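You operate a simulated robot arm through the tools that you are given. There is no shell and no other tool. Be economical: measure what you need, move in short steps, check, and stop when the job is done.

You run a simulated robot arm. Do the job below in one go: nothing can be reset, and whatever is moved stays where it is left.

## Task
Load the rose basket into the small still, start its water, then set the heat to high.
Fine: the dome waits on the cork mat and is back on before the heat. Set down upright: what you pick out.

It is judged by the outcome, as a careful person would: the job done as asked, and still so three seconds after it is handed in. It fails if anything else is knocked over, pushed out of place, dropped, spilled or broken.

## Robot
A 7-joint arm with a two-finger parallel gripper, fixed in place. Base frame: the origin is at the foot of the arm, x ahead of it, y to its left, z up; the work surface is at about z = 804. Readings come in mm, rad, newtons and seconds.
With the tool pointing down near the work surface it reaches from about 300 to 700 mm from the base axis. Its first joint turns from -1.152 to 1.152 rad. Payload 1.57 kg.
The TCP is the grasp point between the finger pads, 30 mm short of the fingertips. In the tool frame z runs along the fingers and y along their closing line. Largest opening 110 mm; finger width 24, thickness 12; the body of the gripper, 48 by 112 mm, starts 78 mm behind the TCP.
Orientation is told as [roll, pitch, yaw] about the base's x, y, z axes, in that order, counted from this pose: with the fingers straight down and closing along the base's y, the tool's x points along the base's -x, its y along +y and its z along -z.

## Interface
- The arm moves only by the tool send_rows. Its argument "targets" is a list of rows, each a list of 6 numbers: the shift along the tool's x, y, z in units of 300 mm (1.0 is 300 mm), then the turn, a rotation vector about the tool's x, y, z in units of 120 degrees (1.0 is 120 degrees). In form: [[x, y, z, rx, ry, rz], ...]. A call has 1 to 10 rows; each row is the pose to reach, as a shift and turn from the pose commanded when the call began, along the tool's axes at that moment. "gripper" is the opening, from 0 (shut) to 1 (fully open), set as the call begins (left out, the last holds). A call with a number of a shift or a turn outside -1 to 1 is refused whole. Rows are played at 5 a second. More than 50 mm and 0.15 rad between two rows, or a gripper value outside its range, and nothing of the call is played. A pose out of reach is approached as far as the arm can. The call stops where the force on the tool passes 90 N (or 10 N more than at its start, if that is more) or the arm is blocked; 0.2 s more then pass. The fingers move at their own pace (about 108 mm/s each) and stop on an object; they squeeze with about 36 N. The grip force told is the motor's: it shows also when the fingers shut on nothing. Time passes only in rows, and 0.2 s behind the last, so rows that repeat a pose let the fingers close. The reply holds the time, the measured pose of the TCP, the force on the tool along the base axes, the opening and the grip force, in the units named above and with some noise, with the torque about the TCP (base axes, N m) and any sound that the robot's microphone picked up.
- Cameras (640 x 400 px; columns grow to the right, rows downward): "scene" is fixed at [151.3, -381.7, 1409.4]; the picture's right is [0.89, -0.46, 0.00], its down [-0.24, -0.46, -0.86] and it looks along [0.39, 0.76, -0.51] (base axes); focal length 332 px, centre (320, 200). "wrist" rides on the gripper at [70, 16, -141] in the tool frame; the picture's right is [-0.23, 0.97, 0.00], its down [-0.86, -0.20, -0.48] and it looks along [-0.47, -0.11, 0.88] (tool axes); focal length 222 px, centre (320, 200). There is no depth. A picture from a camera that has moved, and an enlarged one, comes with that camera's place and axes in the base frame and with its lens.
- snapshot(camera): a new picture of that camera. It takes no simulated time.
- inspect(camera, box): a new picture of the part [left, top, right, bottom] of that camera's present view, enlarged. It takes no simulated time.
- job_done(): hands the job in; it is judged then, once.

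Go step by step. Nothing tells you positions but the pictures and the camera data: compare them with the known pose of the tool, close in by small moves and look again before you grip or let go. The budget is 120 turns and 76 pictures, counting those below and the enlarged ones. Unless the task says otherwise, let go and move clear before handing in, and close with one line.

The tools are called after ">>>" as a command line: name --pt "numbers of a row" for each row, then --argument value for the rest, lists and objects as JSON in quotes. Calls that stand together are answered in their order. send_rows: Moves the arm, as the interface text tells. Its arguments: {"type":"object","properties":{"targets":{"type":"array","items":{"type":"array","items":{"type":"number"}}},"gripper":{"type":"number"}},"required":["targets"]} The other tools are called the same way: snapshot (camera) takes a picture; inspect (camera, box) takes an enlarged picture of a part of a camera's view; job_done () hands the job in.

At the start:

```text
time: 0.0
tool_pos: [409.3, 173.0, 1155.8]
orientation: [0.0, 0.0, 0.0]
ft_force: [0.7, 0.6, -0.2]
moment: [-0.03, -0.03, 0.0]
opening: 110.1
gripper_force: 0.1
```

scene: 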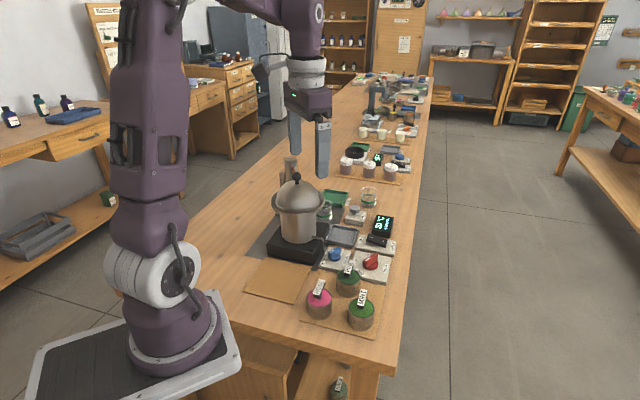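
wrist: 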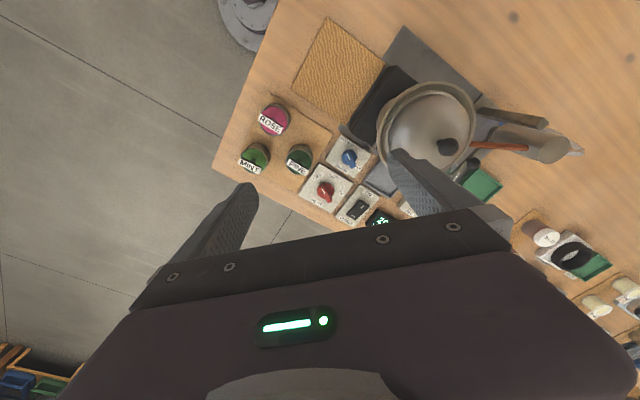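

I see the still with its dome on a heater, a cork mat, three labelled baskets (ROSE, MINT, PINE), and control knobs (blue, red, a black switch). I'll take enlarged views to learn details.

>>> inspect --camera "scene" --box '[230, 150, 430, 340]'

>>> inspect --camera "wrist" --box '[210, 10, 590, 250]'

>>> inspect --camera "scene" --box '[300, 200, 410, 290]'

```text
2.11 times, centred on (330, 245) of scene
camera zoom: at [151.3, -381.7, 1409.4], right [0.89, -0.46, 0.0], down [-0.24, -0.46, -0.86], along [0.39, 0.76, -0.51], focal length 699 px, centre (299, 105)
```

zoom: 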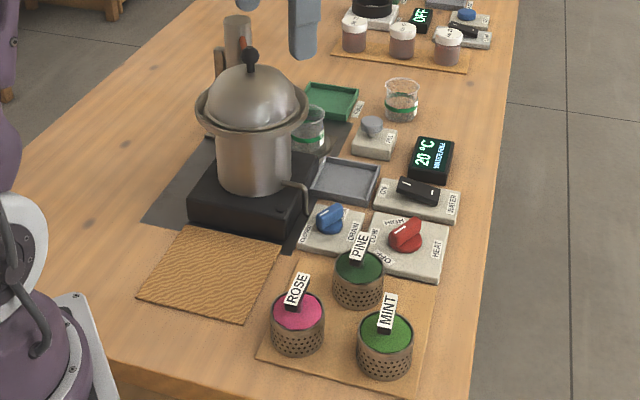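

```text
1.67 times, centred on (400, 130) of wrist
camera zoom: at [339.2, 188.7, 1298.6], right [0.23, 0.97, 0.0], down [0.86, -0.2, 0.48], along [0.47, -0.11, -0.88], focal length 370 px, centre (187, 317)
```

zoom: 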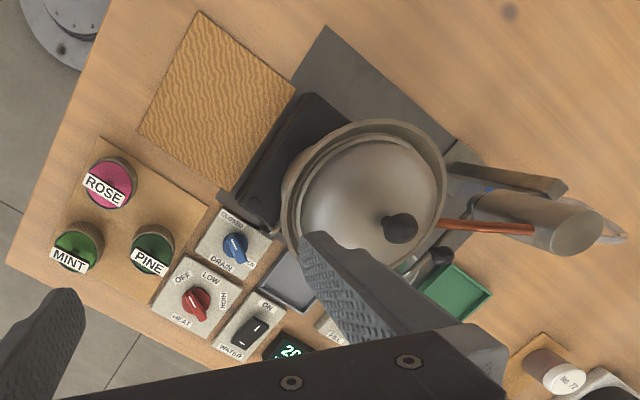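

```text
4.44 times, centred on (355, 245) of scene
camera zoom: at [151.3, -381.7, 1409.4], right [0.89, -0.46, 0.0], down [-0.24, -0.46, -0.86], along [0.39, 0.76, -0.51], focal length 1475 px, centre (164, 0)
```

zoom: 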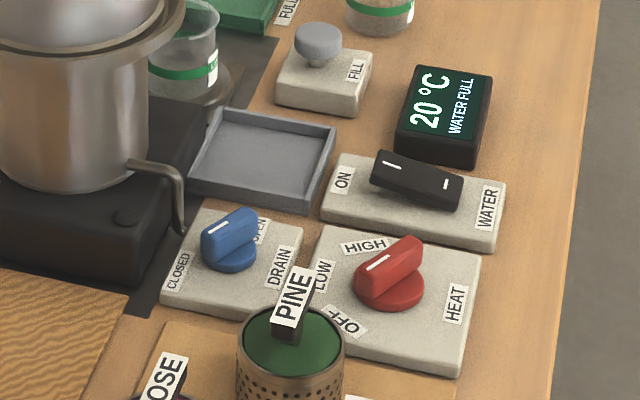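

The dome knob works out near (447, 324, 1027) and ROSE near (389, 86), with its top at about z 846. The cork mat centre is near (342, 217). I'll shift the arm for a better look at the still and what surrounds it.

>>> send_rows --pt "0.03 0.14 0" --pt "0.06 0.28 0" --pt "0.097 0.423 0"

>>> snapshot --camera "wrist"

>>> inspect --camera "scene" --box '[240, 150, 400, 250]'

```text
refused: a row must be a list of 6 entries
```

```text
70 pictures are left
camera wrist: at [339.2, 188.7, 1298.6], right [0.23, 0.97, 0.0], down [0.86, -0.2, 0.48], along [0.47, -0.11, -0.88], focal length 222 px, centre (320, 200)
```

wrist: 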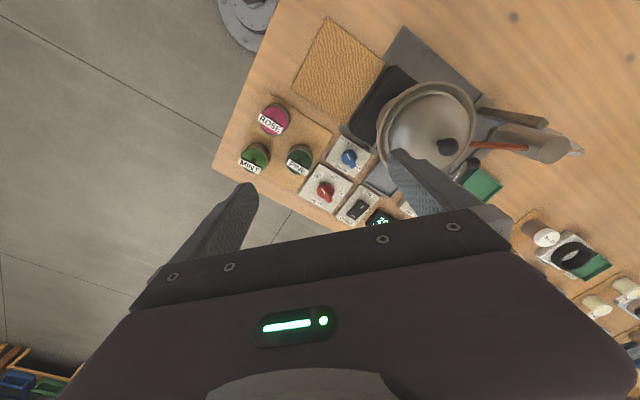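

```text
4.00 times, centred on (320, 200) of scene
camera zoom: at [151.3, -381.7, 1409.4], right [0.89, -0.46, 0.0], down [-0.24, -0.46, -0.86], along [0.39, 0.76, -0.51], focal length 1328 px, centre (320, 200)
```

zoom: 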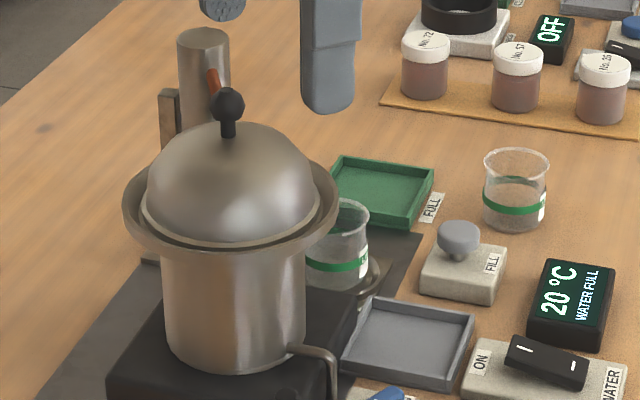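

Each row needs six numbers, so I'm resending the same move with zero turns.

>>> send_rows --pt "0.03 0.14 0 0 0 0" --pt "0.06 0.28 0 0 0 0" --pt "0.097 0.423 0 0 0 0"

>>> snapshot --camera "wrist"

```text
time: 0.8
tool_pos: [379.9, 299.6, 1156.5]
orientation: [0.001, 0.001, -0.002]
ft_force: [0.1, 0.3, -0.6]
moment: [0.01, -0.03, -0.03]
opening: 109.9
gripper_force: 0.0
```

```text
68 pictures are left
camera wrist: at [310.4, 315.8, 1298.3], right [0.23, 0.97, 0.0], down [0.85, -0.2, 0.48], along [0.47, -0.11, -0.88], focal length 222 px, centre (320, 200)
```

wrist: 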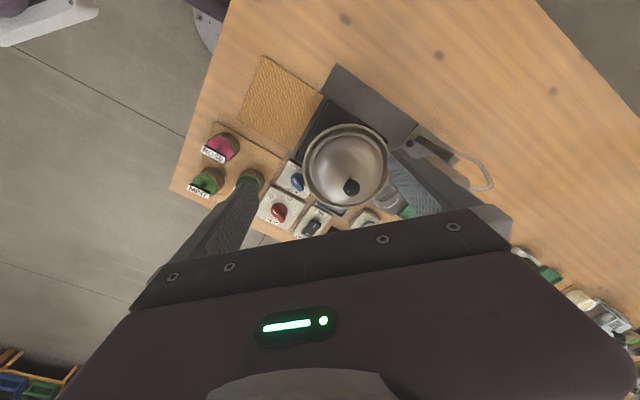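

The dome sits in the pot's flared rim, and its ball knob is at about (446, 325, 1027). I'll hover above it and check the alignment.

>>> send_rows --pt "-0.11 0.042 0.0 0 0 0" --pt "-0.22 0.085 0.06 0 0 0" --pt "-0.22 0.085 0.155 0 0 0"

>>> snapshot --camera "wrist"

>>> inspect --camera "scene" --box '[240, 120, 400, 220]'

```text
time: 1.6
tool_pos: [447.0, 326.5, 1110.8]
orientation: [0.003, 0.001, 0.0]
ft_force: [0.4, -0.4, -0.4]
moment: [-0.02, 0.01, 0.03]
opening: 110.0
gripper_force: 0.0
```

```text
67 pictures are left
camera wrist: at [376.5, 342.0, 1252.3], right [0.23, 0.97, 0.0], down [0.86, -0.2, 0.48], along [0.47, -0.11, -0.88], focal length 222 px, centre (320, 200)
```

wrist: 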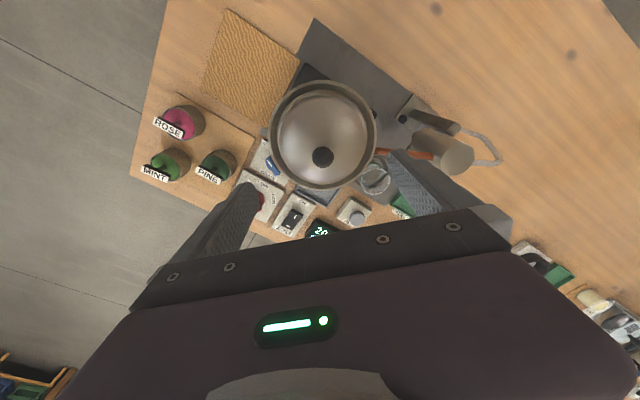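

```text
4.00 times, centred on (320, 170) of scene
camera zoom: at [151.4, -381.6, 1409.4], right [0.89, -0.46, 0.0], down [-0.24, -0.46, -0.86], along [0.39, 0.76, -0.51], focal length 1328 px, centre (320, 320)
```

zoom: 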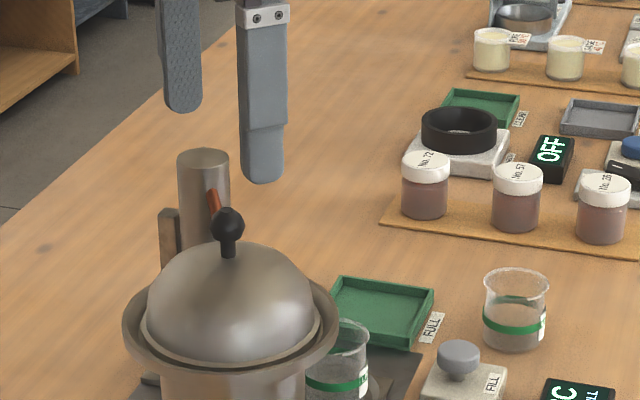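

The TCP is centred over the ball to within a couple of millimetres. I'll descend so the fingertips straddle the ball just above the dome, then close.

>>> send_rows --pt "0 0.003 0.12 0 0 0" --pt "0 0.003 0.24 0 0 0" --gripper 0.5

>>> inspect --camera "scene" --box '[240, 120, 400, 220]'

```text
time: 2.2
tool_pos: [446.3, 326.1, 1037.7]
orientation: [0.001, 0.0, -0.001]
ft_force: [-0.4, -0.6, 0.1]
moment: [0.0, 0.02, 0.0]
opening: 54.7
gripper_force: 0.1
```

```text
4.00 times, centred on (320, 170) of scene
camera zoom: at [151.4, -381.7, 1409.4], right [0.89, -0.46, 0.0], down [-0.24, -0.46, -0.86], along [0.39, 0.76, -0.51], focal length 1328 px, centre (320, 320)
```

zoom: 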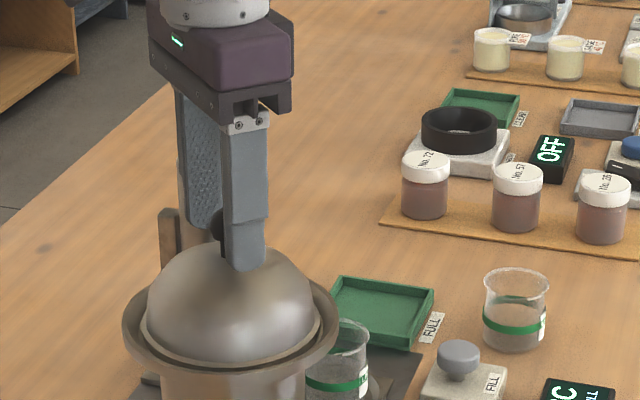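

The fingers straddle the ball. I'm closing on it now.

>>> send_rows --pt "0 0 0 0 0 0" --pt "0 0 0 0 0 0" --pt "0 0 0 0 0 0" --gripper 0

>>> inspect --camera "scene" --box '[240, 120, 400, 220]'

```text
time: 3.0
tool_pos: [445.3, 327.2, 1038.6]
orientation: [0.002, 0.0, 0.001]
ft_force: [0.6, -0.4, -0.4]
moment: [0.03, 0.01, 0.0]
opening: 22.8
gripper_force: 35.3
```

```text
4.00 times, centred on (320, 170) of scene
camera zoom: at [151.4, -381.6, 1409.4], right [0.89, -0.46, 0.0], down [-0.24, -0.46, -0.86], along [0.39, 0.76, -0.51], focal length 1328 px, centre (320, 320)
```

zoom: 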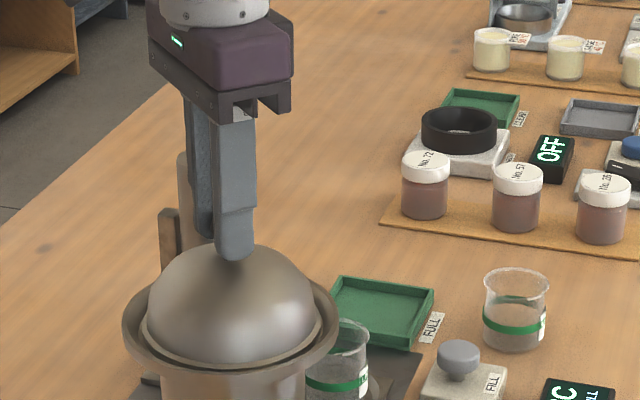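

The ball is held at a 22.8 mm opening. I'll lift straight up slowly.

>>> send_rows --pt "0 0 -0.03 0 0 0" --pt "0 0 -0.06 0 0 0" --pt "0 0 -0.13 0 0 0" --pt "0 0 -0.23 0 0 0" --pt "0 0 -0.33 0 0 0"

>>> snapshot --camera "scene"

>>> snapshot --camera "wrist"

```text
time: 4.2
tool_pos: [445.6, 326.2, 1137.0]
orientation: [-0.001, 0.001, 0.001]
ft_force: [-1.0, 0.1, -2.4]
moment: [-0.01, 0.0, 0.0]
opening: 22.5
gripper_force: 35.7
```

```text
63 pictures are left
```

scene: 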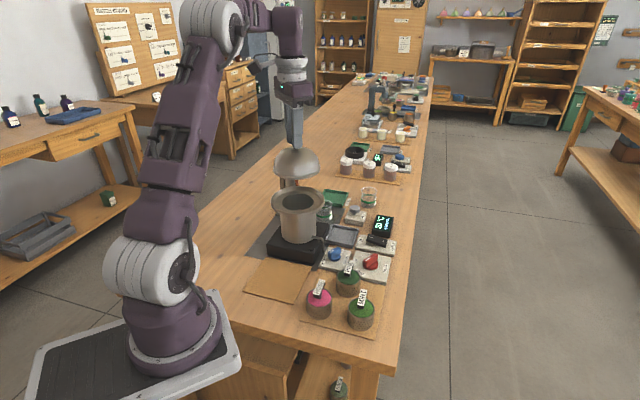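

```text
62 pictures are left
camera wrist: at [376.1, 342.3, 1279.5], right [0.23, 0.97, 0.0], down [0.86, -0.2, 0.48], along [0.47, -0.11, -0.88], focal length 222 px, centre (320, 200)
```

wrist: 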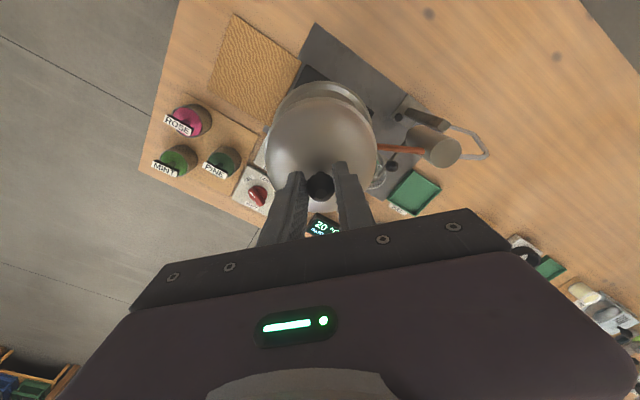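

The dome is up and steady, and the pot is open. The mat centre works out at (341, 223), so I'll carry the dome over it at height.

>>> send_rows --pt "0.0875 -0.086 0 0 0 0" --pt "0.175 -0.172 0 0 0 0" --pt "0.2625 -0.258 0 0 0 0" --pt "0.35 -0.344 0 0 0 0" --pt "0.35 -0.344 0.15 0 0 0" --pt "0.35 -0.344 0.3 0 0 0" --pt "0.35 -0.344 0.45 0 0 0" --pt "0.35 -0.344 0.6 0 0 0" --pt "0.35 -0.344 0.7 0 0 0"

>>> inspect --camera "scene" --box '[220, 170, 380, 310]'

>>> snapshot --camera "wrist"

```text
time: 6.2
tool_pos: [342.3, 224.2, 925.9]
orientation: [0.002, 0.001, 0.0]
ft_force: [0.1, 0.1, -1.8]
moment: [0.01, 0.03, -0.03]
opening: 23.0
gripper_force: 35.5
```

```text
2.86 times, centred on (300, 240) of scene
camera zoom: at [151.4, -381.6, 1409.4], right [0.89, -0.46, 0.0], down [-0.24, -0.46, -0.86], along [0.39, 0.76, -0.51], focal length 948 px, centre (377, 86)
```

zoom: 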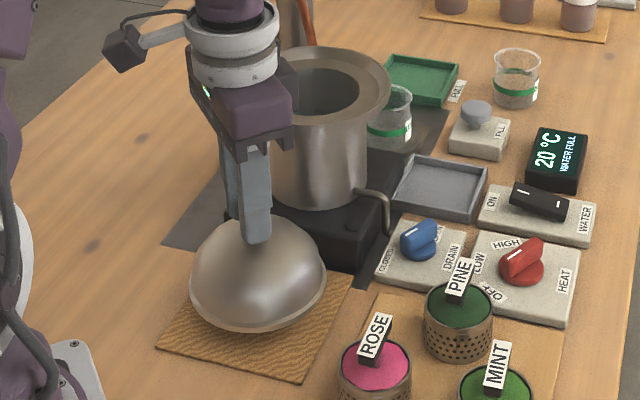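

```text
60 pictures are left
camera wrist: at [271.8, 239.5, 1068.6], right [0.23, 0.97, 0.0], down [0.86, -0.2, 0.48], along [0.47, -0.11, -0.88], focal length 222 px, centre (320, 200)
```

wrist: 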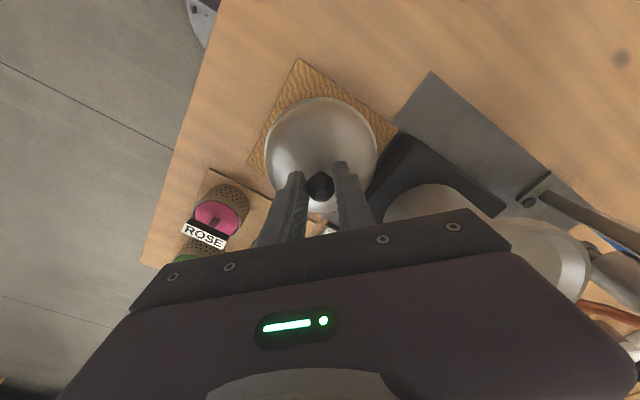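

The dome is centred over the mat, roughly 30 mm above it. I'll lower it in small steps and watch the force.

>>> send_rows --pt "0 0 0.03 0 0 0" --pt "0 0 0.06 0 0 0"

>>> inspect --camera "scene" --box '[240, 220, 320, 310]'

```text
time: 6.8
tool_pos: [341.2, 222.6, 908.6]
orientation: [-0.002, 0.0, 0.001]
ft_force: [0.5, -0.2, -3.1]
moment: [0.01, -0.03, -0.02]
opening: 22.8
gripper_force: 35.5
```

```text
4.44 times, centred on (280, 265) of scene
camera zoom: at [151.4, -381.6, 1409.4], right [0.89, -0.46, 0.0], down [-0.24, -0.46, -0.86], along [0.39, 0.76, -0.51], focal length 1475 px, centre (498, -89)
```

zoom: 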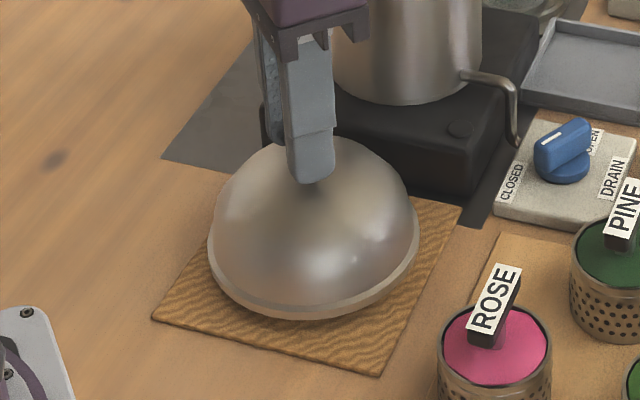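

About 14 mm remain, so I'm continuing down gently.

>>> send_rows --pt "0 0 0.015 0 0 0" --pt "0 0 0.03 0 0 0"

>>> send_rows --pt "0 0 0.008 0 0 0"

>>> inspect --camera "scene" --box '[240, 220, 320, 310]'

```text
time: 7.4
tool_pos: [341.1, 223.5, 899.0]
orientation: [0.002, -0.001, 0.0]
ft_force: [-0.4, 0.2, -1.9]
moment: [-0.04, 0.01, 0.0]
opening: 22.8
gripper_force: 35.4
```

```text
time: 7.8
tool_pos: [341.1, 223.9, 898.6]
orientation: [0.001, -0.001, 0.001]
ft_force: [-0.2, -0.1, -2.6]
moment: [0.03, 0.03, -0.01]
opening: 22.9
gripper_force: 36.0
```

```text
4.44 times, centred on (280, 265) of scene
camera zoom: at [151.4, -381.6, 1409.4], right [0.89, -0.46, 0.0], down [-0.24, -0.46, -0.86], along [0.39, 0.76, -0.51], focal length 1475 px, centre (498, -89)
```

zoom: 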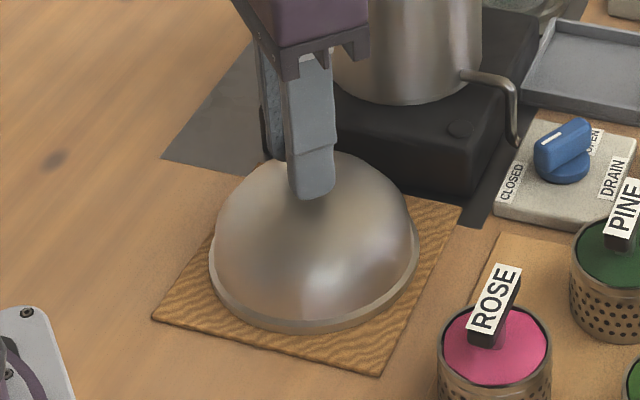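

The dome is nearly down. I'll take further small steps, reading the force each time.

>>> send_rows --pt "0 0 0.01 0 0 0"

>>> send_rows --pt "0 0 0.008 0 0 0"

>>> inspect --camera "scene" --box '[240, 220, 320, 310]'

```text
time: 8.2
tool_pos: [341.1, 223.2, 894.8]
orientation: [0.001, -0.003, 0.001]
ft_force: [-1.8, 0.2, 29.5]
moment: [0.0, -0.09, 0.02]
opening: 22.8
gripper_force: 35.3
```

```text
time: 8.6
tool_pos: [341.8, 224.3, 892.6]
orientation: [0.002, -0.003, -0.001]
ft_force: [0.8, 0.5, 30.2]
moment: [0.01, -0.08, -0.03]
opening: 22.9
gripper_force: 35.2
```

```text
4.44 times, centred on (280, 265) of scene
camera zoom: at [151.0, -381.9, 1409.3], right [0.89, -0.46, 0.0], down [-0.24, -0.46, -0.86], along [0.39, 0.76, -0.51], focal length 1475 px, centre (498, -89)
```

zoom: 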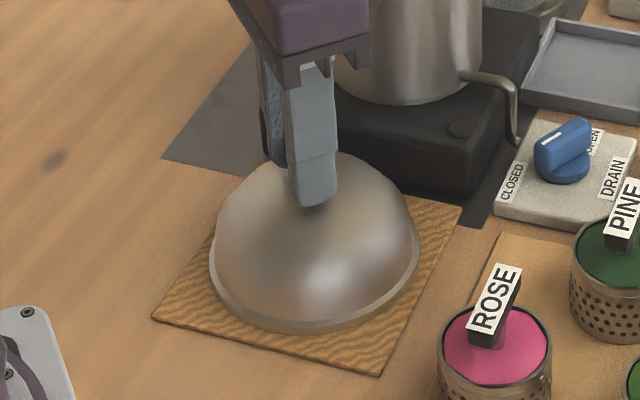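

The dome rests on the mat, with about 30 N of push from contact. I'll ease up slightly, release, and rise clear.

>>> send_rows --pt "0 0 -0.012 0 0 0"

>>> send_rows --pt "0 0 0 0 0 0" --pt "0 0 0 0 0 0" --pt "0 0 0 0 0 0" --pt "0 0 -0.1 0 0 0" --pt "0 0 -0.25 0 0 0" --pt "0 0 -0.4 0 0 0" --pt "0 0 -0.55 0 0 0" --pt "0 0 -0.7 0 0 0" --gripper 0.5

>>> inspect --camera "scene" --box '[220, 170, 400, 320]'

>>> snapshot --camera "wrist"

```text
time: 9.0
tool_pos: [340.2, 222.3, 895.2]
orientation: [-0.001, 0.0, -0.002]
ft_force: [0.5, -0.3, -2.6]
moment: [-0.01, 0.05, 0.01]
opening: 23.0
gripper_force: 35.6
```

```text
time: 10.8
tool_pos: [340.6, 224.2, 1105.4]
orientation: [0.001, 0.0, -0.001]
ft_force: [-0.5, -1.0, -0.5]
moment: [0.01, -0.03, 0.0]
opening: 55.2
gripper_force: 0.0
```

```text
2.67 times, centred on (310, 245) of scene
camera zoom: at [151.3, -381.7, 1409.4], right [0.89, -0.46, 0.0], down [-0.24, -0.46, -0.86], along [0.39, 0.76, -0.51], focal length 885 px, centre (347, 80)
```

zoom: 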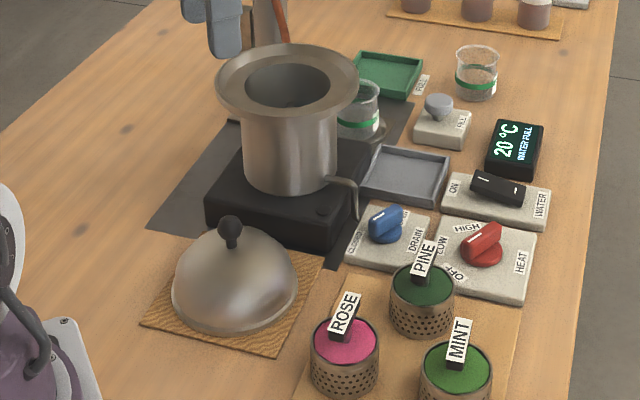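

```text
55 pictures are left
camera wrist: at [270.9, 238.9, 1248.1], right [0.23, 0.97, 0.0], down [0.86, -0.2, 0.48], along [0.47, -0.11, -0.88], focal length 222 px, centre (320, 200)
```

wrist: 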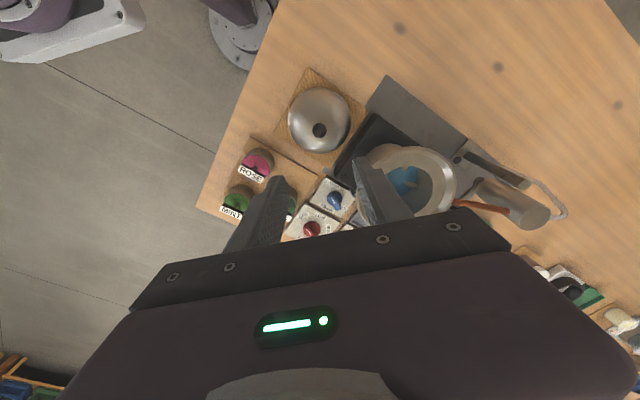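

The dome sits squarely on the mat. There is something blue inside the pot, so I'll move to look in.

>>> send_rows --pt "-0.05 0.11 -0.1 0 0 0" --pt "-0.12 0.22 -0.17 0 0 0" --pt "-0.2 0.34 -0.17 0 0 0"

>>> snapshot --camera "wrist"

>>> inspect --camera "wrist" --box '[250, 80, 450, 210]'

```text
time: 11.6
tool_pos: [401.2, 325.6, 1155.6]
orientation: [0.0, 0.001, -0.001]
ft_force: [0.6, -0.4, -0.5]
moment: [0.02, 0.03, -0.01]
opening: 55.1
gripper_force: 0.1
```

```text
54 pictures are left
camera wrist: at [332.2, 340.6, 1298.7], right [0.23, 0.97, 0.0], down [0.86, -0.2, 0.48], along [0.47, -0.11, -0.88], focal length 222 px, centre (320, 200)
```

wrist: 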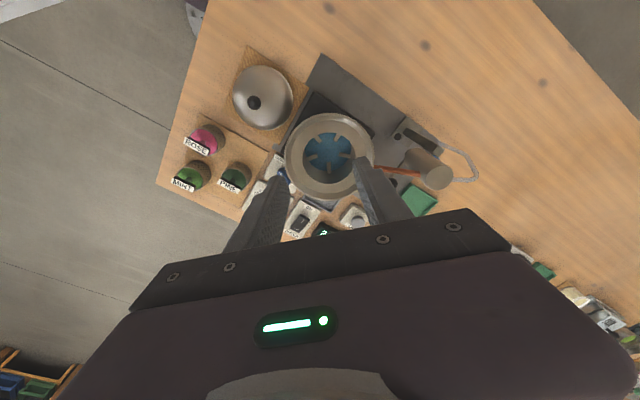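

```text
3.08 times, centred on (350, 145) of wrist
camera zoom: at [332.2, 340.6, 1298.7], right [0.23, 0.97, 0.0], down [0.86, -0.2, 0.48], along [0.47, -0.11, -0.88], focal length 684 px, centre (228, 369)
```

zoom: 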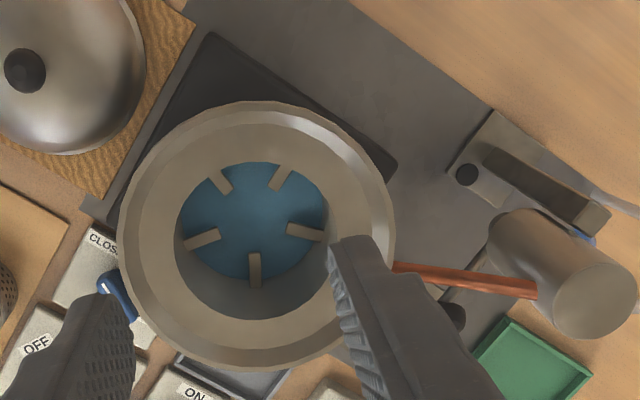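

The pot holds only water and five support tabs, so the basket sits on those. Next I'll hover over the ROSE basket and look at its handle.

>>> send_rows --pt "0.01 -0.16 0 0 0 0" --pt "0.02 -0.32 0 0 0 0" --pt "0.03 -0.48 0 0 0 0" --pt "0.04 -0.64 0 0 0 0" --pt "0.04 -0.79 0 0 0 0" --pt "0.04 -0.79 0.15 0 0 0" --pt "0.04 -0.79 0.3 0 0 0" --pt "0.04 -0.79 0.45 0 0 0" --pt "0.04 -0.79 0.55 0 0 0"

>>> snapshot --camera "wrist"

>>> inspect --camera "scene" --box '[290, 250, 390, 340]'

```text
time: 13.6
tool_pos: [389.5, 88.8, 991.8]
orientation: [0.004, -0.001, 0.001]
ft_force: [-0.3, 0.5, -0.3]
moment: [0.01, 0.01, 0.03]
opening: 54.9
gripper_force: 0.0
```

```text
52 pictures are left
camera wrist: at [319.6, 104.6, 1133.7], right [0.23, 0.97, 0.0], down [0.85, -0.2, 0.48], along [0.47, -0.11, -0.88], focal length 222 px, centre (320, 200)
```

wrist: 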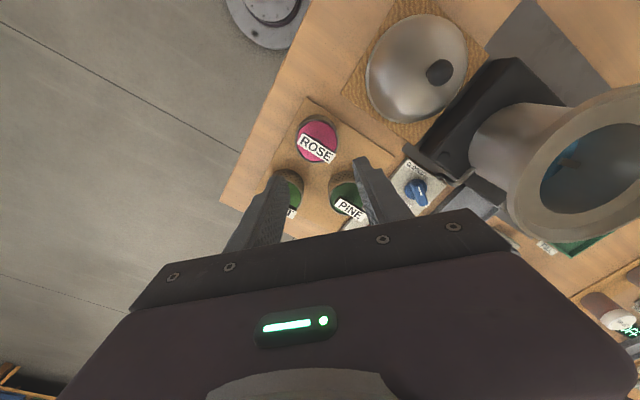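

```text
4.44 times, centred on (340, 295) of scene
camera zoom: at [151.3, -381.7, 1409.4], right [0.89, -0.46, 0.0], down [-0.24, -0.46, -0.86], along [0.39, 0.76, -0.51], focal length 1475 px, centre (231, -222)
```

zoom: 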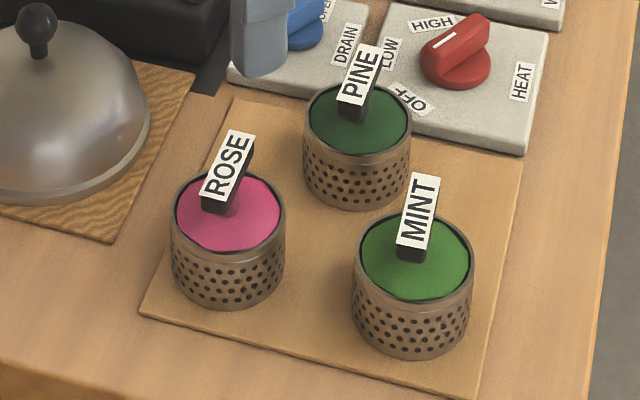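

The handle is a flat bar on a stem. Its top is at (389, 84, 880) and it runs about 45° from x towards y. I'll turn the gripper 45° to close across it, come lower, and check.

>>> send_rows --pt "0 -0.002 0.02 0 0 -0.0625" --pt "0 -0.004 0.04 0 0 -0.125" --pt "0 -0.006 0.06 0 0 -0.1875" --pt "0 -0.008 0.08 0 0 -0.25" --pt "0 -0.01 0.1 0 0 -0.3125" --pt "0 -0.0137 0.14 0 0 -0.375" --gripper 0.4

>>> snapshot --camera "wrist"

>>> inspect --camera "scene" --box '[280, 220, 390, 340]'

```text
time: 15.0
tool_pos: [388.1, 83.0, 947.8]
orientation: [0.001, 0.0, 0.787]
ft_force: [0.1, 1.4, 0.7]
moment: [0.01, 0.0, 0.02]
opening: 44.0
gripper_force: 0.0
```

```text
50 pictures are left
camera wrist: at [328.1, 45.6, 1091.3], right [-0.53, 0.85, 0.0], down [0.75, 0.46, 0.48], along [0.41, 0.25, -0.88], focal length 222 px, centre (320, 200)
```

wrist: 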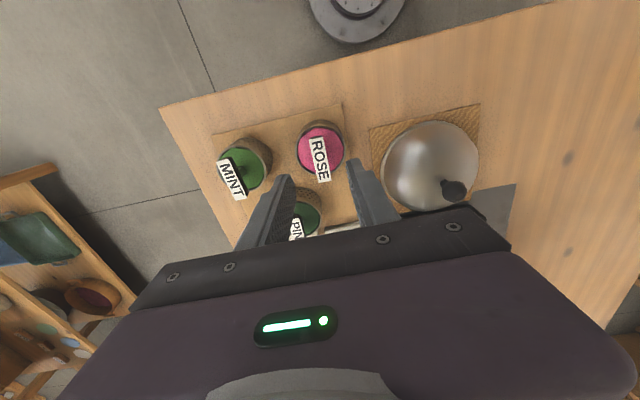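

```text
3.33 times, centred on (335, 280) of scene
camera zoom: at [151.3, -381.7, 1409.4], right [0.89, -0.46, 0.0], down [-0.24, -0.46, -0.86], along [0.39, 0.76, -0.51], focal length 1107 px, centre (270, -67)
```

zoom: 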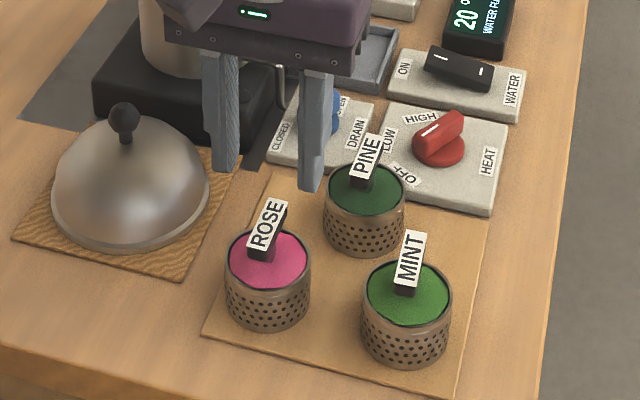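

Checking the label's alignment up close.

>>> inspect --camera "wrist" --box '[260, 100, 380, 200]'

```text
4.00 times, centred on (320, 150) of wrist
camera zoom: at [328.1, 45.6, 1091.3], right [-0.53, 0.85, 0.0], down [0.75, 0.46, 0.48], along [0.41, 0.25, -0.88], focal length 888 px, centre (320, 400)
```

zoom: 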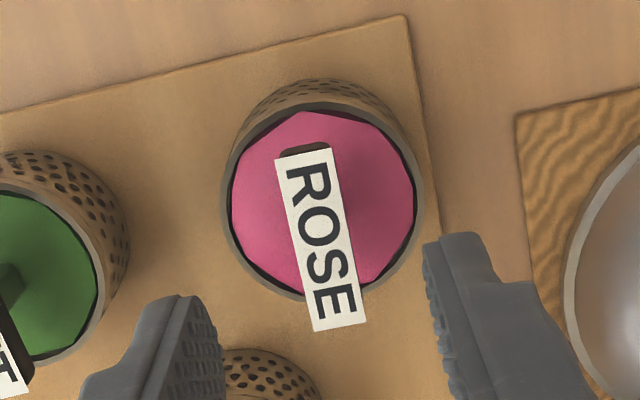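

The bar centre is at (388.9, 83.2), running 43.4°, and the gripper matches it. I'll descend so the tips straddle the bar above the rim, then grip.

>>> send_rows --pt "0 0 0.11 0 0 0.005" --pt "0 0 0.217 0 0 0.008"

>>> inspect --camera "scene" --box '[280, 240, 380, 330]'

>>> inspect --camera "wrist" --box '[250, 100, 390, 220]'

```text
time: 15.6
tool_pos: [388.7, 84.0, 883.9]
orientation: [-0.001, 0.0, 0.769]
ft_force: [-0.5, -0.2, 0.2]
moment: [-0.01, 0.02, -0.03]
opening: 44.2
gripper_force: 0.0
```

```text
4.44 times, centred on (330, 285) of scene
camera zoom: at [151.3, -381.7, 1409.4], right [0.89, -0.46, 0.0], down [-0.24, -0.46, -0.86], along [0.39, 0.76, -0.51], focal length 1475 px, centre (276, -178)
```

zoom: 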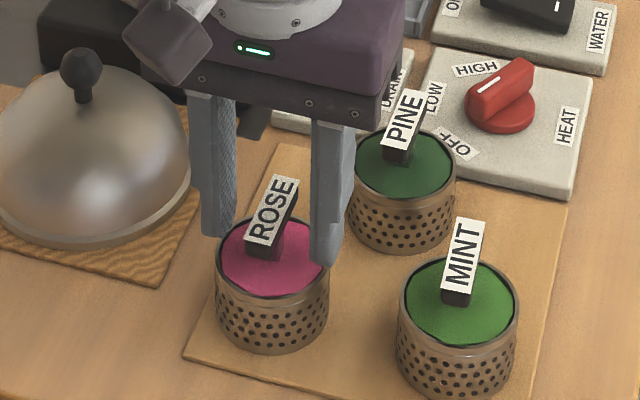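

```text
3.33 times, centred on (320, 160) of wrist
camera zoom: at [327.2, 46.9, 1026.8], right [-0.51, 0.86, 0.0], down [0.75, 0.45, 0.48], along [0.41, 0.25, -0.88], focal length 740 px, centre (320, 333)
```

zoom: 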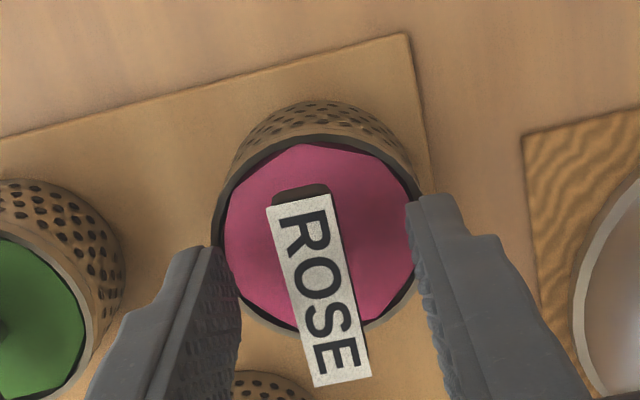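

The fingers flank the bar symmetrically, so I'm closing.

>>> send_rows --pt "0 0 0 0 0 0" --pt "0 0 0 0 0 0" --pt "0 0 0 0 0 0" --gripper 0

>>> send_rows --pt "0 0 -0.03 0 0 0" --pt "0 0 -0.08 0 0 0"

>>> inspect --camera "scene" --box '[280, 240, 380, 330]'

```text
time: 16.4
tool_pos: [389.3, 83.9, 884.5]
orientation: [0.001, 0.0, 0.768]
ft_force: [0.1, 0.0, 0.1]
moment: [-0.02, -0.01, 0.02]
opening: 13.3
gripper_force: 30.0
```

```text
time: 17.0
tool_pos: [388.5, 84.1, 908.5]
orientation: [0.0, 0.001, 0.771]
ft_force: [-0.1, -0.6, -1.4]
moment: [-0.02, 0.0, 0.03]
opening: 13.2
gripper_force: 29.6
```

```text
4.44 times, centred on (330, 285) of scene
camera zoom: at [151.4, -381.7, 1409.4], right [0.89, -0.46, 0.0], down [-0.24, -0.46, -0.86], along [0.39, 0.76, -0.51], focal length 1475 px, centre (276, -178)
```

zoom: 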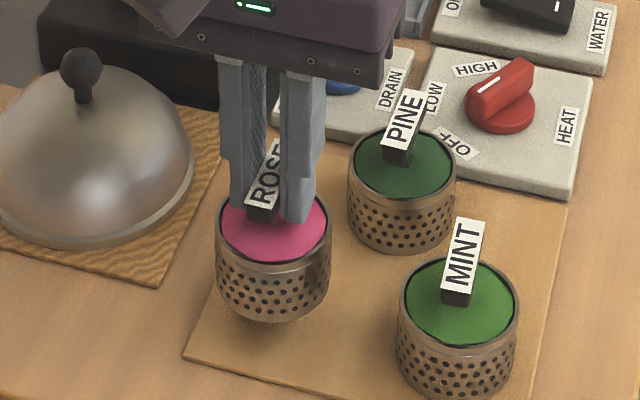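

The ROSE basket is up and level. I'll raise it well above the pot rim and carry it over the pot axis.

>>> send_rows --pt "0 0 -0.16 0 0 0" --pt "0 0 -0.32 0 0 0" --pt "0 0 -0.48 0 0 0" --pt "0 0 -0.64 0 0 0" --pt "-0.117 0.0748 -0.64 0 0 0" --pt "-0.234 0.1496 -0.64 0 0 0" --pt "-0.351 0.2244 -0.64 0 0 0" --pt "-0.468 0.2991 -0.64 0 0 0" --pt "-0.5845 0.374 -0.64 0 0 0" --pt "-0.7013 0.4487 -0.64 0 0 0"

>>> snapshot --camera "scene"

>>> snapshot --camera "wrist"

```text
time: 19.2
tool_pos: [447.1, 326.3, 1100.3]
orientation: [0.0, -0.001, 0.769]
ft_force: [0.2, 0.1, -0.9]
moment: [-0.01, 0.01, -0.05]
opening: 13.2
gripper_force: 29.8
```

```text
44 pictures are left
```

scene: 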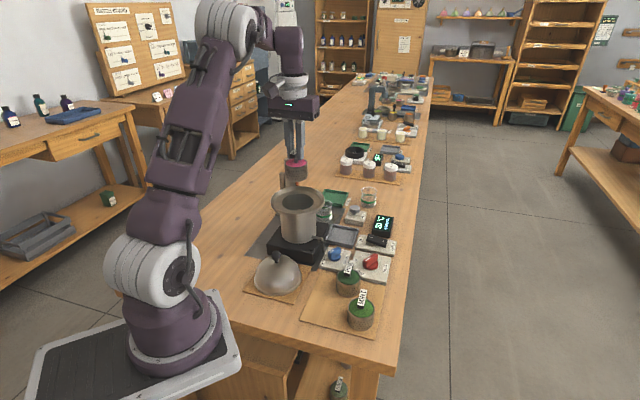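

```text
43 pictures are left
camera wrist: at [385.9, 289.5, 1243.8], right [-0.51, 0.86, 0.0], down [0.75, 0.45, 0.48], along [0.41, 0.25, -0.88], focal length 222 px, centre (320, 200)
```

wrist: 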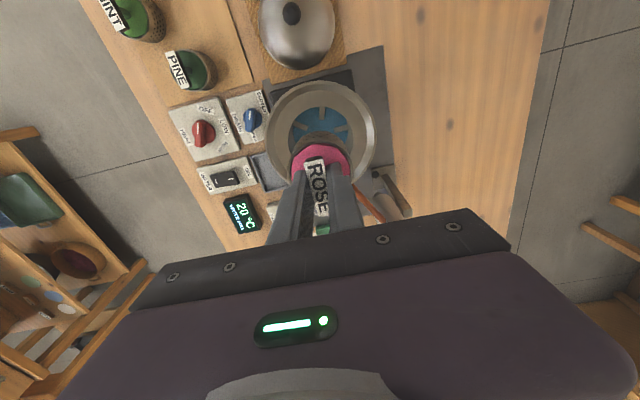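

The basket hangs above the pot. I'll check lateral alignment in the scene before lowering.

>>> inspect --camera "scene" --box '[240, 140, 360, 270]'

>>> inspect --camera "wrist" --box '[250, 70, 390, 200]'

```text
3.08 times, centred on (300, 205) of scene
camera zoom: at [151.3, -381.6, 1409.4], right [0.89, -0.46, 0.0], down [-0.24, -0.46, -0.86], along [0.39, 0.76, -0.51], focal length 1021 px, centre (382, 185)
```

zoom: 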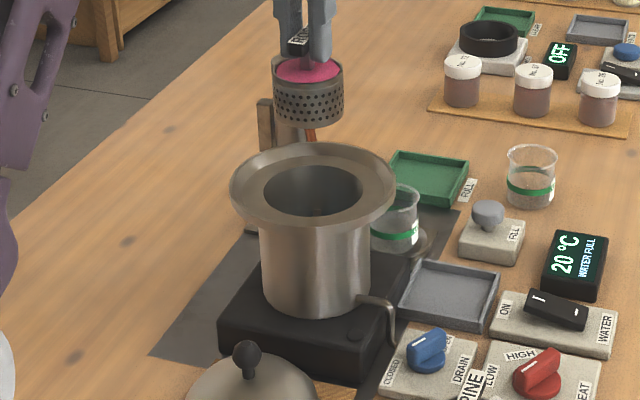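

```text
3.08 times, centred on (320, 135) of wrist
camera zoom: at [385.9, 289.5, 1243.8], right [-0.51, 0.86, 0.0], down [0.75, 0.45, 0.48], along [0.41, 0.25, -0.88], focal length 684 px, centre (320, 400)
```

zoom: 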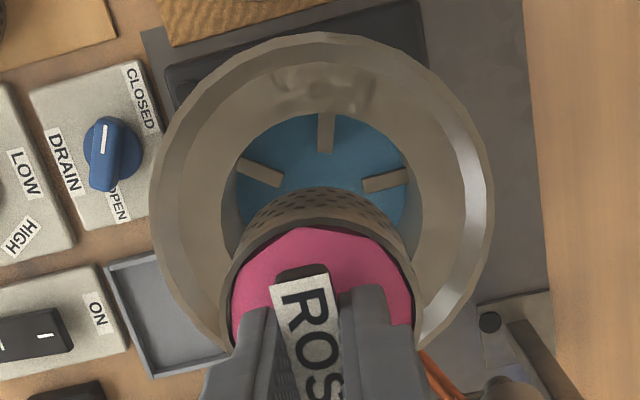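

Alignment agrees to within 2 mm in both views. I'll lower the basket into the bore.

>>> send_rows --pt "0 0 0.1 0 0 0" --pt "0 0 0.2 0 0 0" --pt "0 0 0.25 0 0 0" --pt "0 0 0.3 0 0 0" --pt "0 0 0.35 0 0 0"

>>> inspect --camera "scene" --box '[240, 140, 360, 270]'

>>> inspect --camera "wrist" --box '[250, 70, 390, 200]'

```text
time: 20.4
tool_pos: [446.1, 327.2, 995.0]
orientation: [0.003, 0.0, 0.769]
ft_force: [0.4, -1.5, -1.3]
moment: [-0.01, -0.02, 0.0]
opening: 13.1
gripper_force: 29.5
```

```text
3.08 times, centred on (300, 205) of scene
camera zoom: at [151.4, -381.6, 1409.4], right [0.89, -0.46, 0.0], down [-0.24, -0.46, -0.86], along [0.39, 0.76, -0.51], focal length 1021 px, centre (382, 185)
```

zoom: 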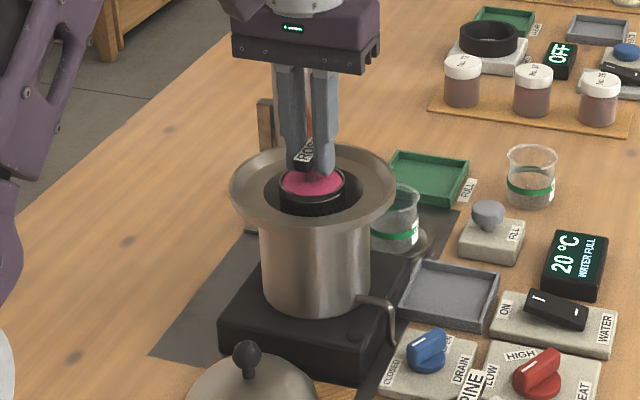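

```text
3.08 times, centred on (320, 135) of wrist
camera zoom: at [385.7, 289.8, 1138.0], right [-0.51, 0.86, 0.0], down [0.75, 0.45, 0.48], along [0.41, 0.25, -0.88], focal length 684 px, centre (320, 400)
```

zoom: 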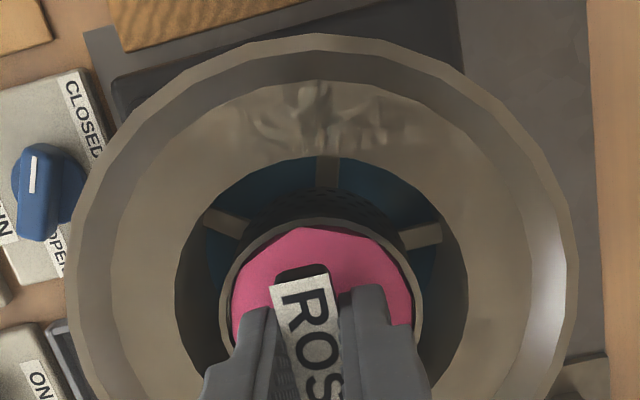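

The basket is entering cleanly with clearance all round. I'll continue in smaller steps, watching the force.

>>> send_rows --pt "0 0 0.02 0 0 0" --pt "0 0 0.04 0 0 0"

>>> send_rows --pt "0 0 0.02 0 0 0" --pt "0 0 0.04 0 0 0"

>>> inspect --camera "wrist" --box '[250, 70, 390, 200]'

```text
time: 21.0
tool_pos: [447.2, 326.5, 983.5]
orientation: [0.0, -0.001, 0.768]
ft_force: [0.0, 0.3, -1.1]
moment: [0.0, 0.02, 0.01]
opening: 13.5
gripper_force: 29.9
```

```text
time: 21.6
tool_pos: [447.9, 327.6, 973.5]
orientation: [-0.001, -0.005, 0.769]
ft_force: [-2.4, -0.9, 30.9]
moment: [-0.02, 0.0, -0.01]
opening: 13.8
gripper_force: 29.8
```

```text
3.08 times, centred on (320, 135) of wrist
camera zoom: at [385.3, 289.9, 1115.4], right [-0.51, 0.86, 0.0], down [0.75, 0.45, 0.48], along [0.41, 0.25, -0.88], focal length 684 px, centre (320, 400)
```

zoom: 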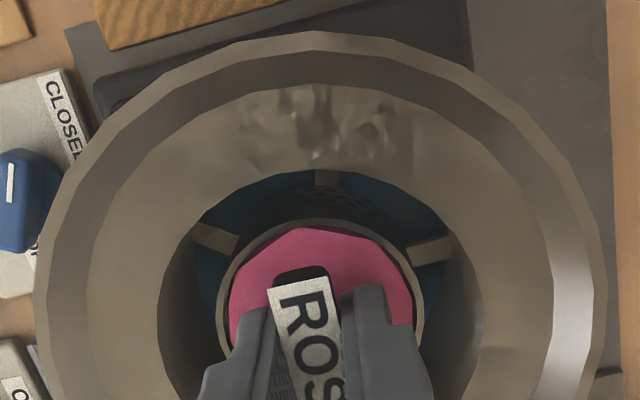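

The basket has met the support tabs, with about 31 N of contact and centred. I'll ease 1.5 mm, open a little inside the bore, and rise out.

>>> send_rows --pt "0 0 -0.005 0 0 0"

>>> send_rows --pt "0 0 0 0 0 0" --pt "0 0 0 0 0 0" --pt "0 0 0 0 0 0" --gripper 0.27

>>> inspect --camera "wrist" --box '[250, 70, 390, 200]'

```text
time: 22.0
tool_pos: [445.6, 328.6, 973.9]
orientation: [0.002, -0.003, 0.767]
ft_force: [5.1, 4.7, 17.1]
moment: [0.61, -0.59, 0.03]
opening: 13.2
gripper_force: 29.9
```

```text
time: 22.8
tool_pos: [446.7, 326.3, 972.6]
orientation: [0.001, -0.001, 0.768]
ft_force: [-0.1, -1.5, 0.2]
moment: [-0.03, 0.0, 0.01]
opening: 29.8
gripper_force: 0.0
```

```text
3.08 times, centred on (320, 135) of wrist
camera zoom: at [385.1, 289.5, 1115.4], right [-0.51, 0.86, 0.0], down [0.75, 0.45, 0.48], along [0.41, 0.25, -0.88], focal length 684 px, centre (320, 400)
```

zoom: 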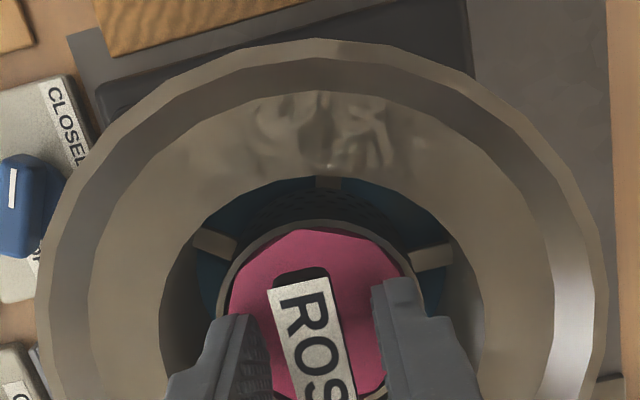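

Released. I'm rising straight out to check how the basket sits.

>>> send_rows --pt "0 0 -0.06 0 0 0" --pt "0 0 -0.2 0 0 0" --pt "0 0 -0.36 0 0 0" --pt "0 0 -0.5 0 0 0" --pt "0.1 0 -0.6 0 0 0"

>>> inspect --camera "wrist" --box '[240, 90, 400, 210]'

>>> inspect --camera "scene" --box '[240, 170, 350, 260]'

```text
time: 24.0
tool_pos: [424.5, 305.8, 1153.9]
orientation: [0.002, 0.0, 0.768]
ft_force: [-1.1, 0.9, -0.2]
moment: [0.03, 0.03, -0.02]
opening: 30.1
gripper_force: 0.1
```

```text
3.33 times, centred on (320, 150) of wrist
camera zoom: at [363.4, 268.6, 1295.8], right [-0.51, 0.86, 0.0], down [0.75, 0.45, 0.48], along [0.41, 0.25, -0.88], focal length 740 px, centre (320, 367)
```

zoom: 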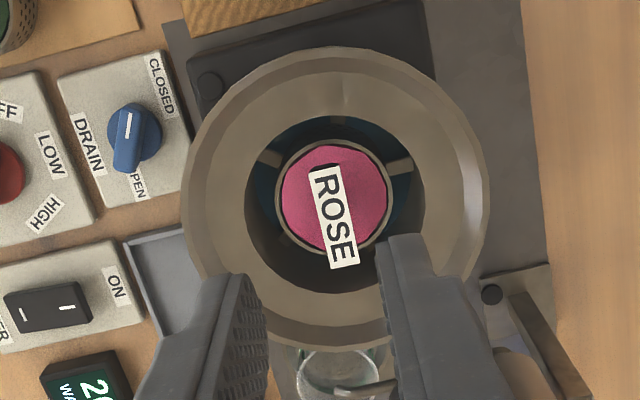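

```text
4.44 times, centred on (295, 215) of scene
camera zoom: at [151.3, -381.7, 1409.4], right [0.89, -0.46, 0.0], down [-0.24, -0.46, -0.86], along [0.39, 0.76, -0.51], focal length 1475 px, centre (431, 133)
```

zoom: 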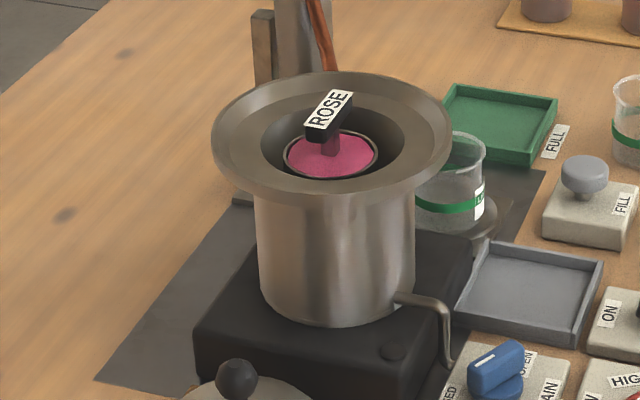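

The basket sits level and centred on the tabs, and the drain reads CLOSED. Now I'll go back to the dome, turning the gripper to its original yaw.

>>> send_rows --pt "0.065 0 0 0 0 0.061" --pt "0.13 0 0 0 0 0.122" --pt "0.195 -0.002 0 0 0 0.183" --pt "0.26 -0.003 0 0 0 0.244" --pt "0.325 -0.004 0 0 0 0.305" --pt "0.391 -0.005 0 0 0 0.3667" --gripper 0.5

>>> snapshot --camera "wrist"

```text
time: 25.4
tool_pos: [342.1, 224.1, 1153.0]
orientation: [0.003, -0.001, -0.003]
ft_force: [0.2, 0.3, -0.1]
moment: [0.03, 0.03, -0.02]
opening: 55.0
gripper_force: 0.0
```

```text
34 pictures are left
camera wrist: at [272.4, 239.4, 1294.8], right [0.23, 0.97, 0.0], down [0.85, -0.2, 0.48], along [0.47, -0.11, -0.88], focal length 222 px, centre (320, 200)
```

wrist: 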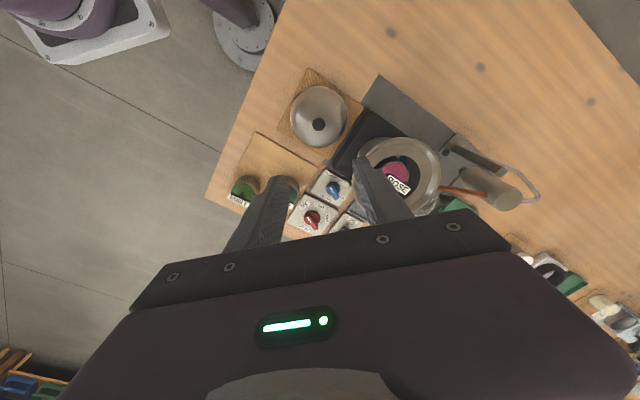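

I'm over the dome knob. Descending to the grasp height used before.

>>> send_rows --pt "0 0 0.15 0 0 0" --pt "0 0 0.3 0 0 0" --pt "0 0 0.45 0 0 0" --pt "0 0 0.6 0 0 0" --pt "0 0 0.75 0 0 0" --pt "0 0 0.8 0 0 0" --pt "0 0 0.85 0 0 0"

>>> inspect --camera "scene" --box '[230, 200, 330, 310]'

>>> inspect --camera "wrist" --box '[250, 100, 390, 220]'

```text
time: 27.0
tool_pos: [341.9, 223.0, 895.7]
orientation: [0.001, -0.001, -0.001]
ft_force: [0.3, 0.2, -0.4]
moment: [0.01, 0.0, -0.02]
opening: 55.1
gripper_force: 0.1
```

```text
3.64 times, centred on (280, 255) of scene
camera zoom: at [151.3, -381.7, 1409.4], right [0.89, -0.46, 0.0], down [-0.24, -0.46, -0.86], along [0.39, 0.76, -0.51], focal length 1207 px, centre (466, 0)
```

zoom: 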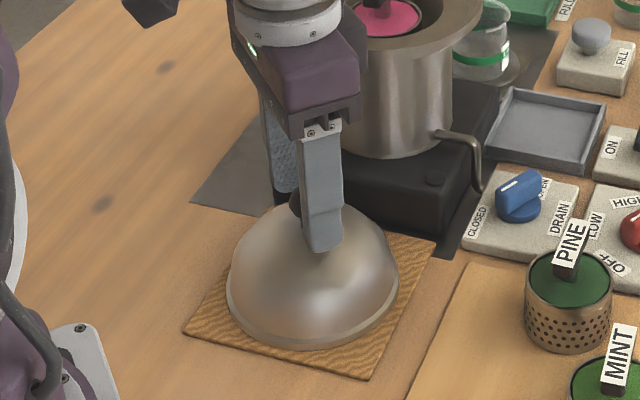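

```text
3.33 times, centred on (320, 160) of wrist
camera zoom: at [271.5, 239.1, 1038.9], right [0.23, 0.97, 0.0], down [0.86, -0.2, 0.48], along [0.47, -0.11, -0.88], focal length 740 px, centre (320, 333)
```

zoom: 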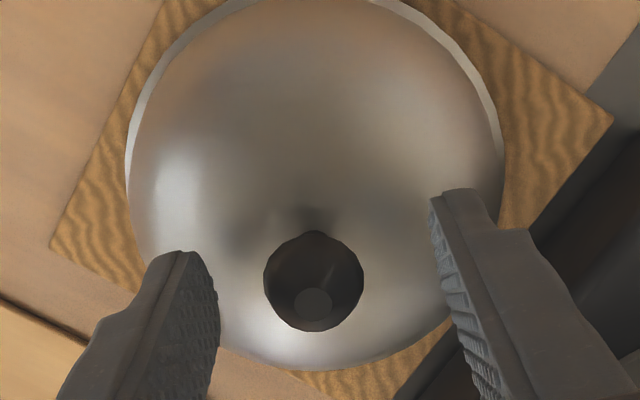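

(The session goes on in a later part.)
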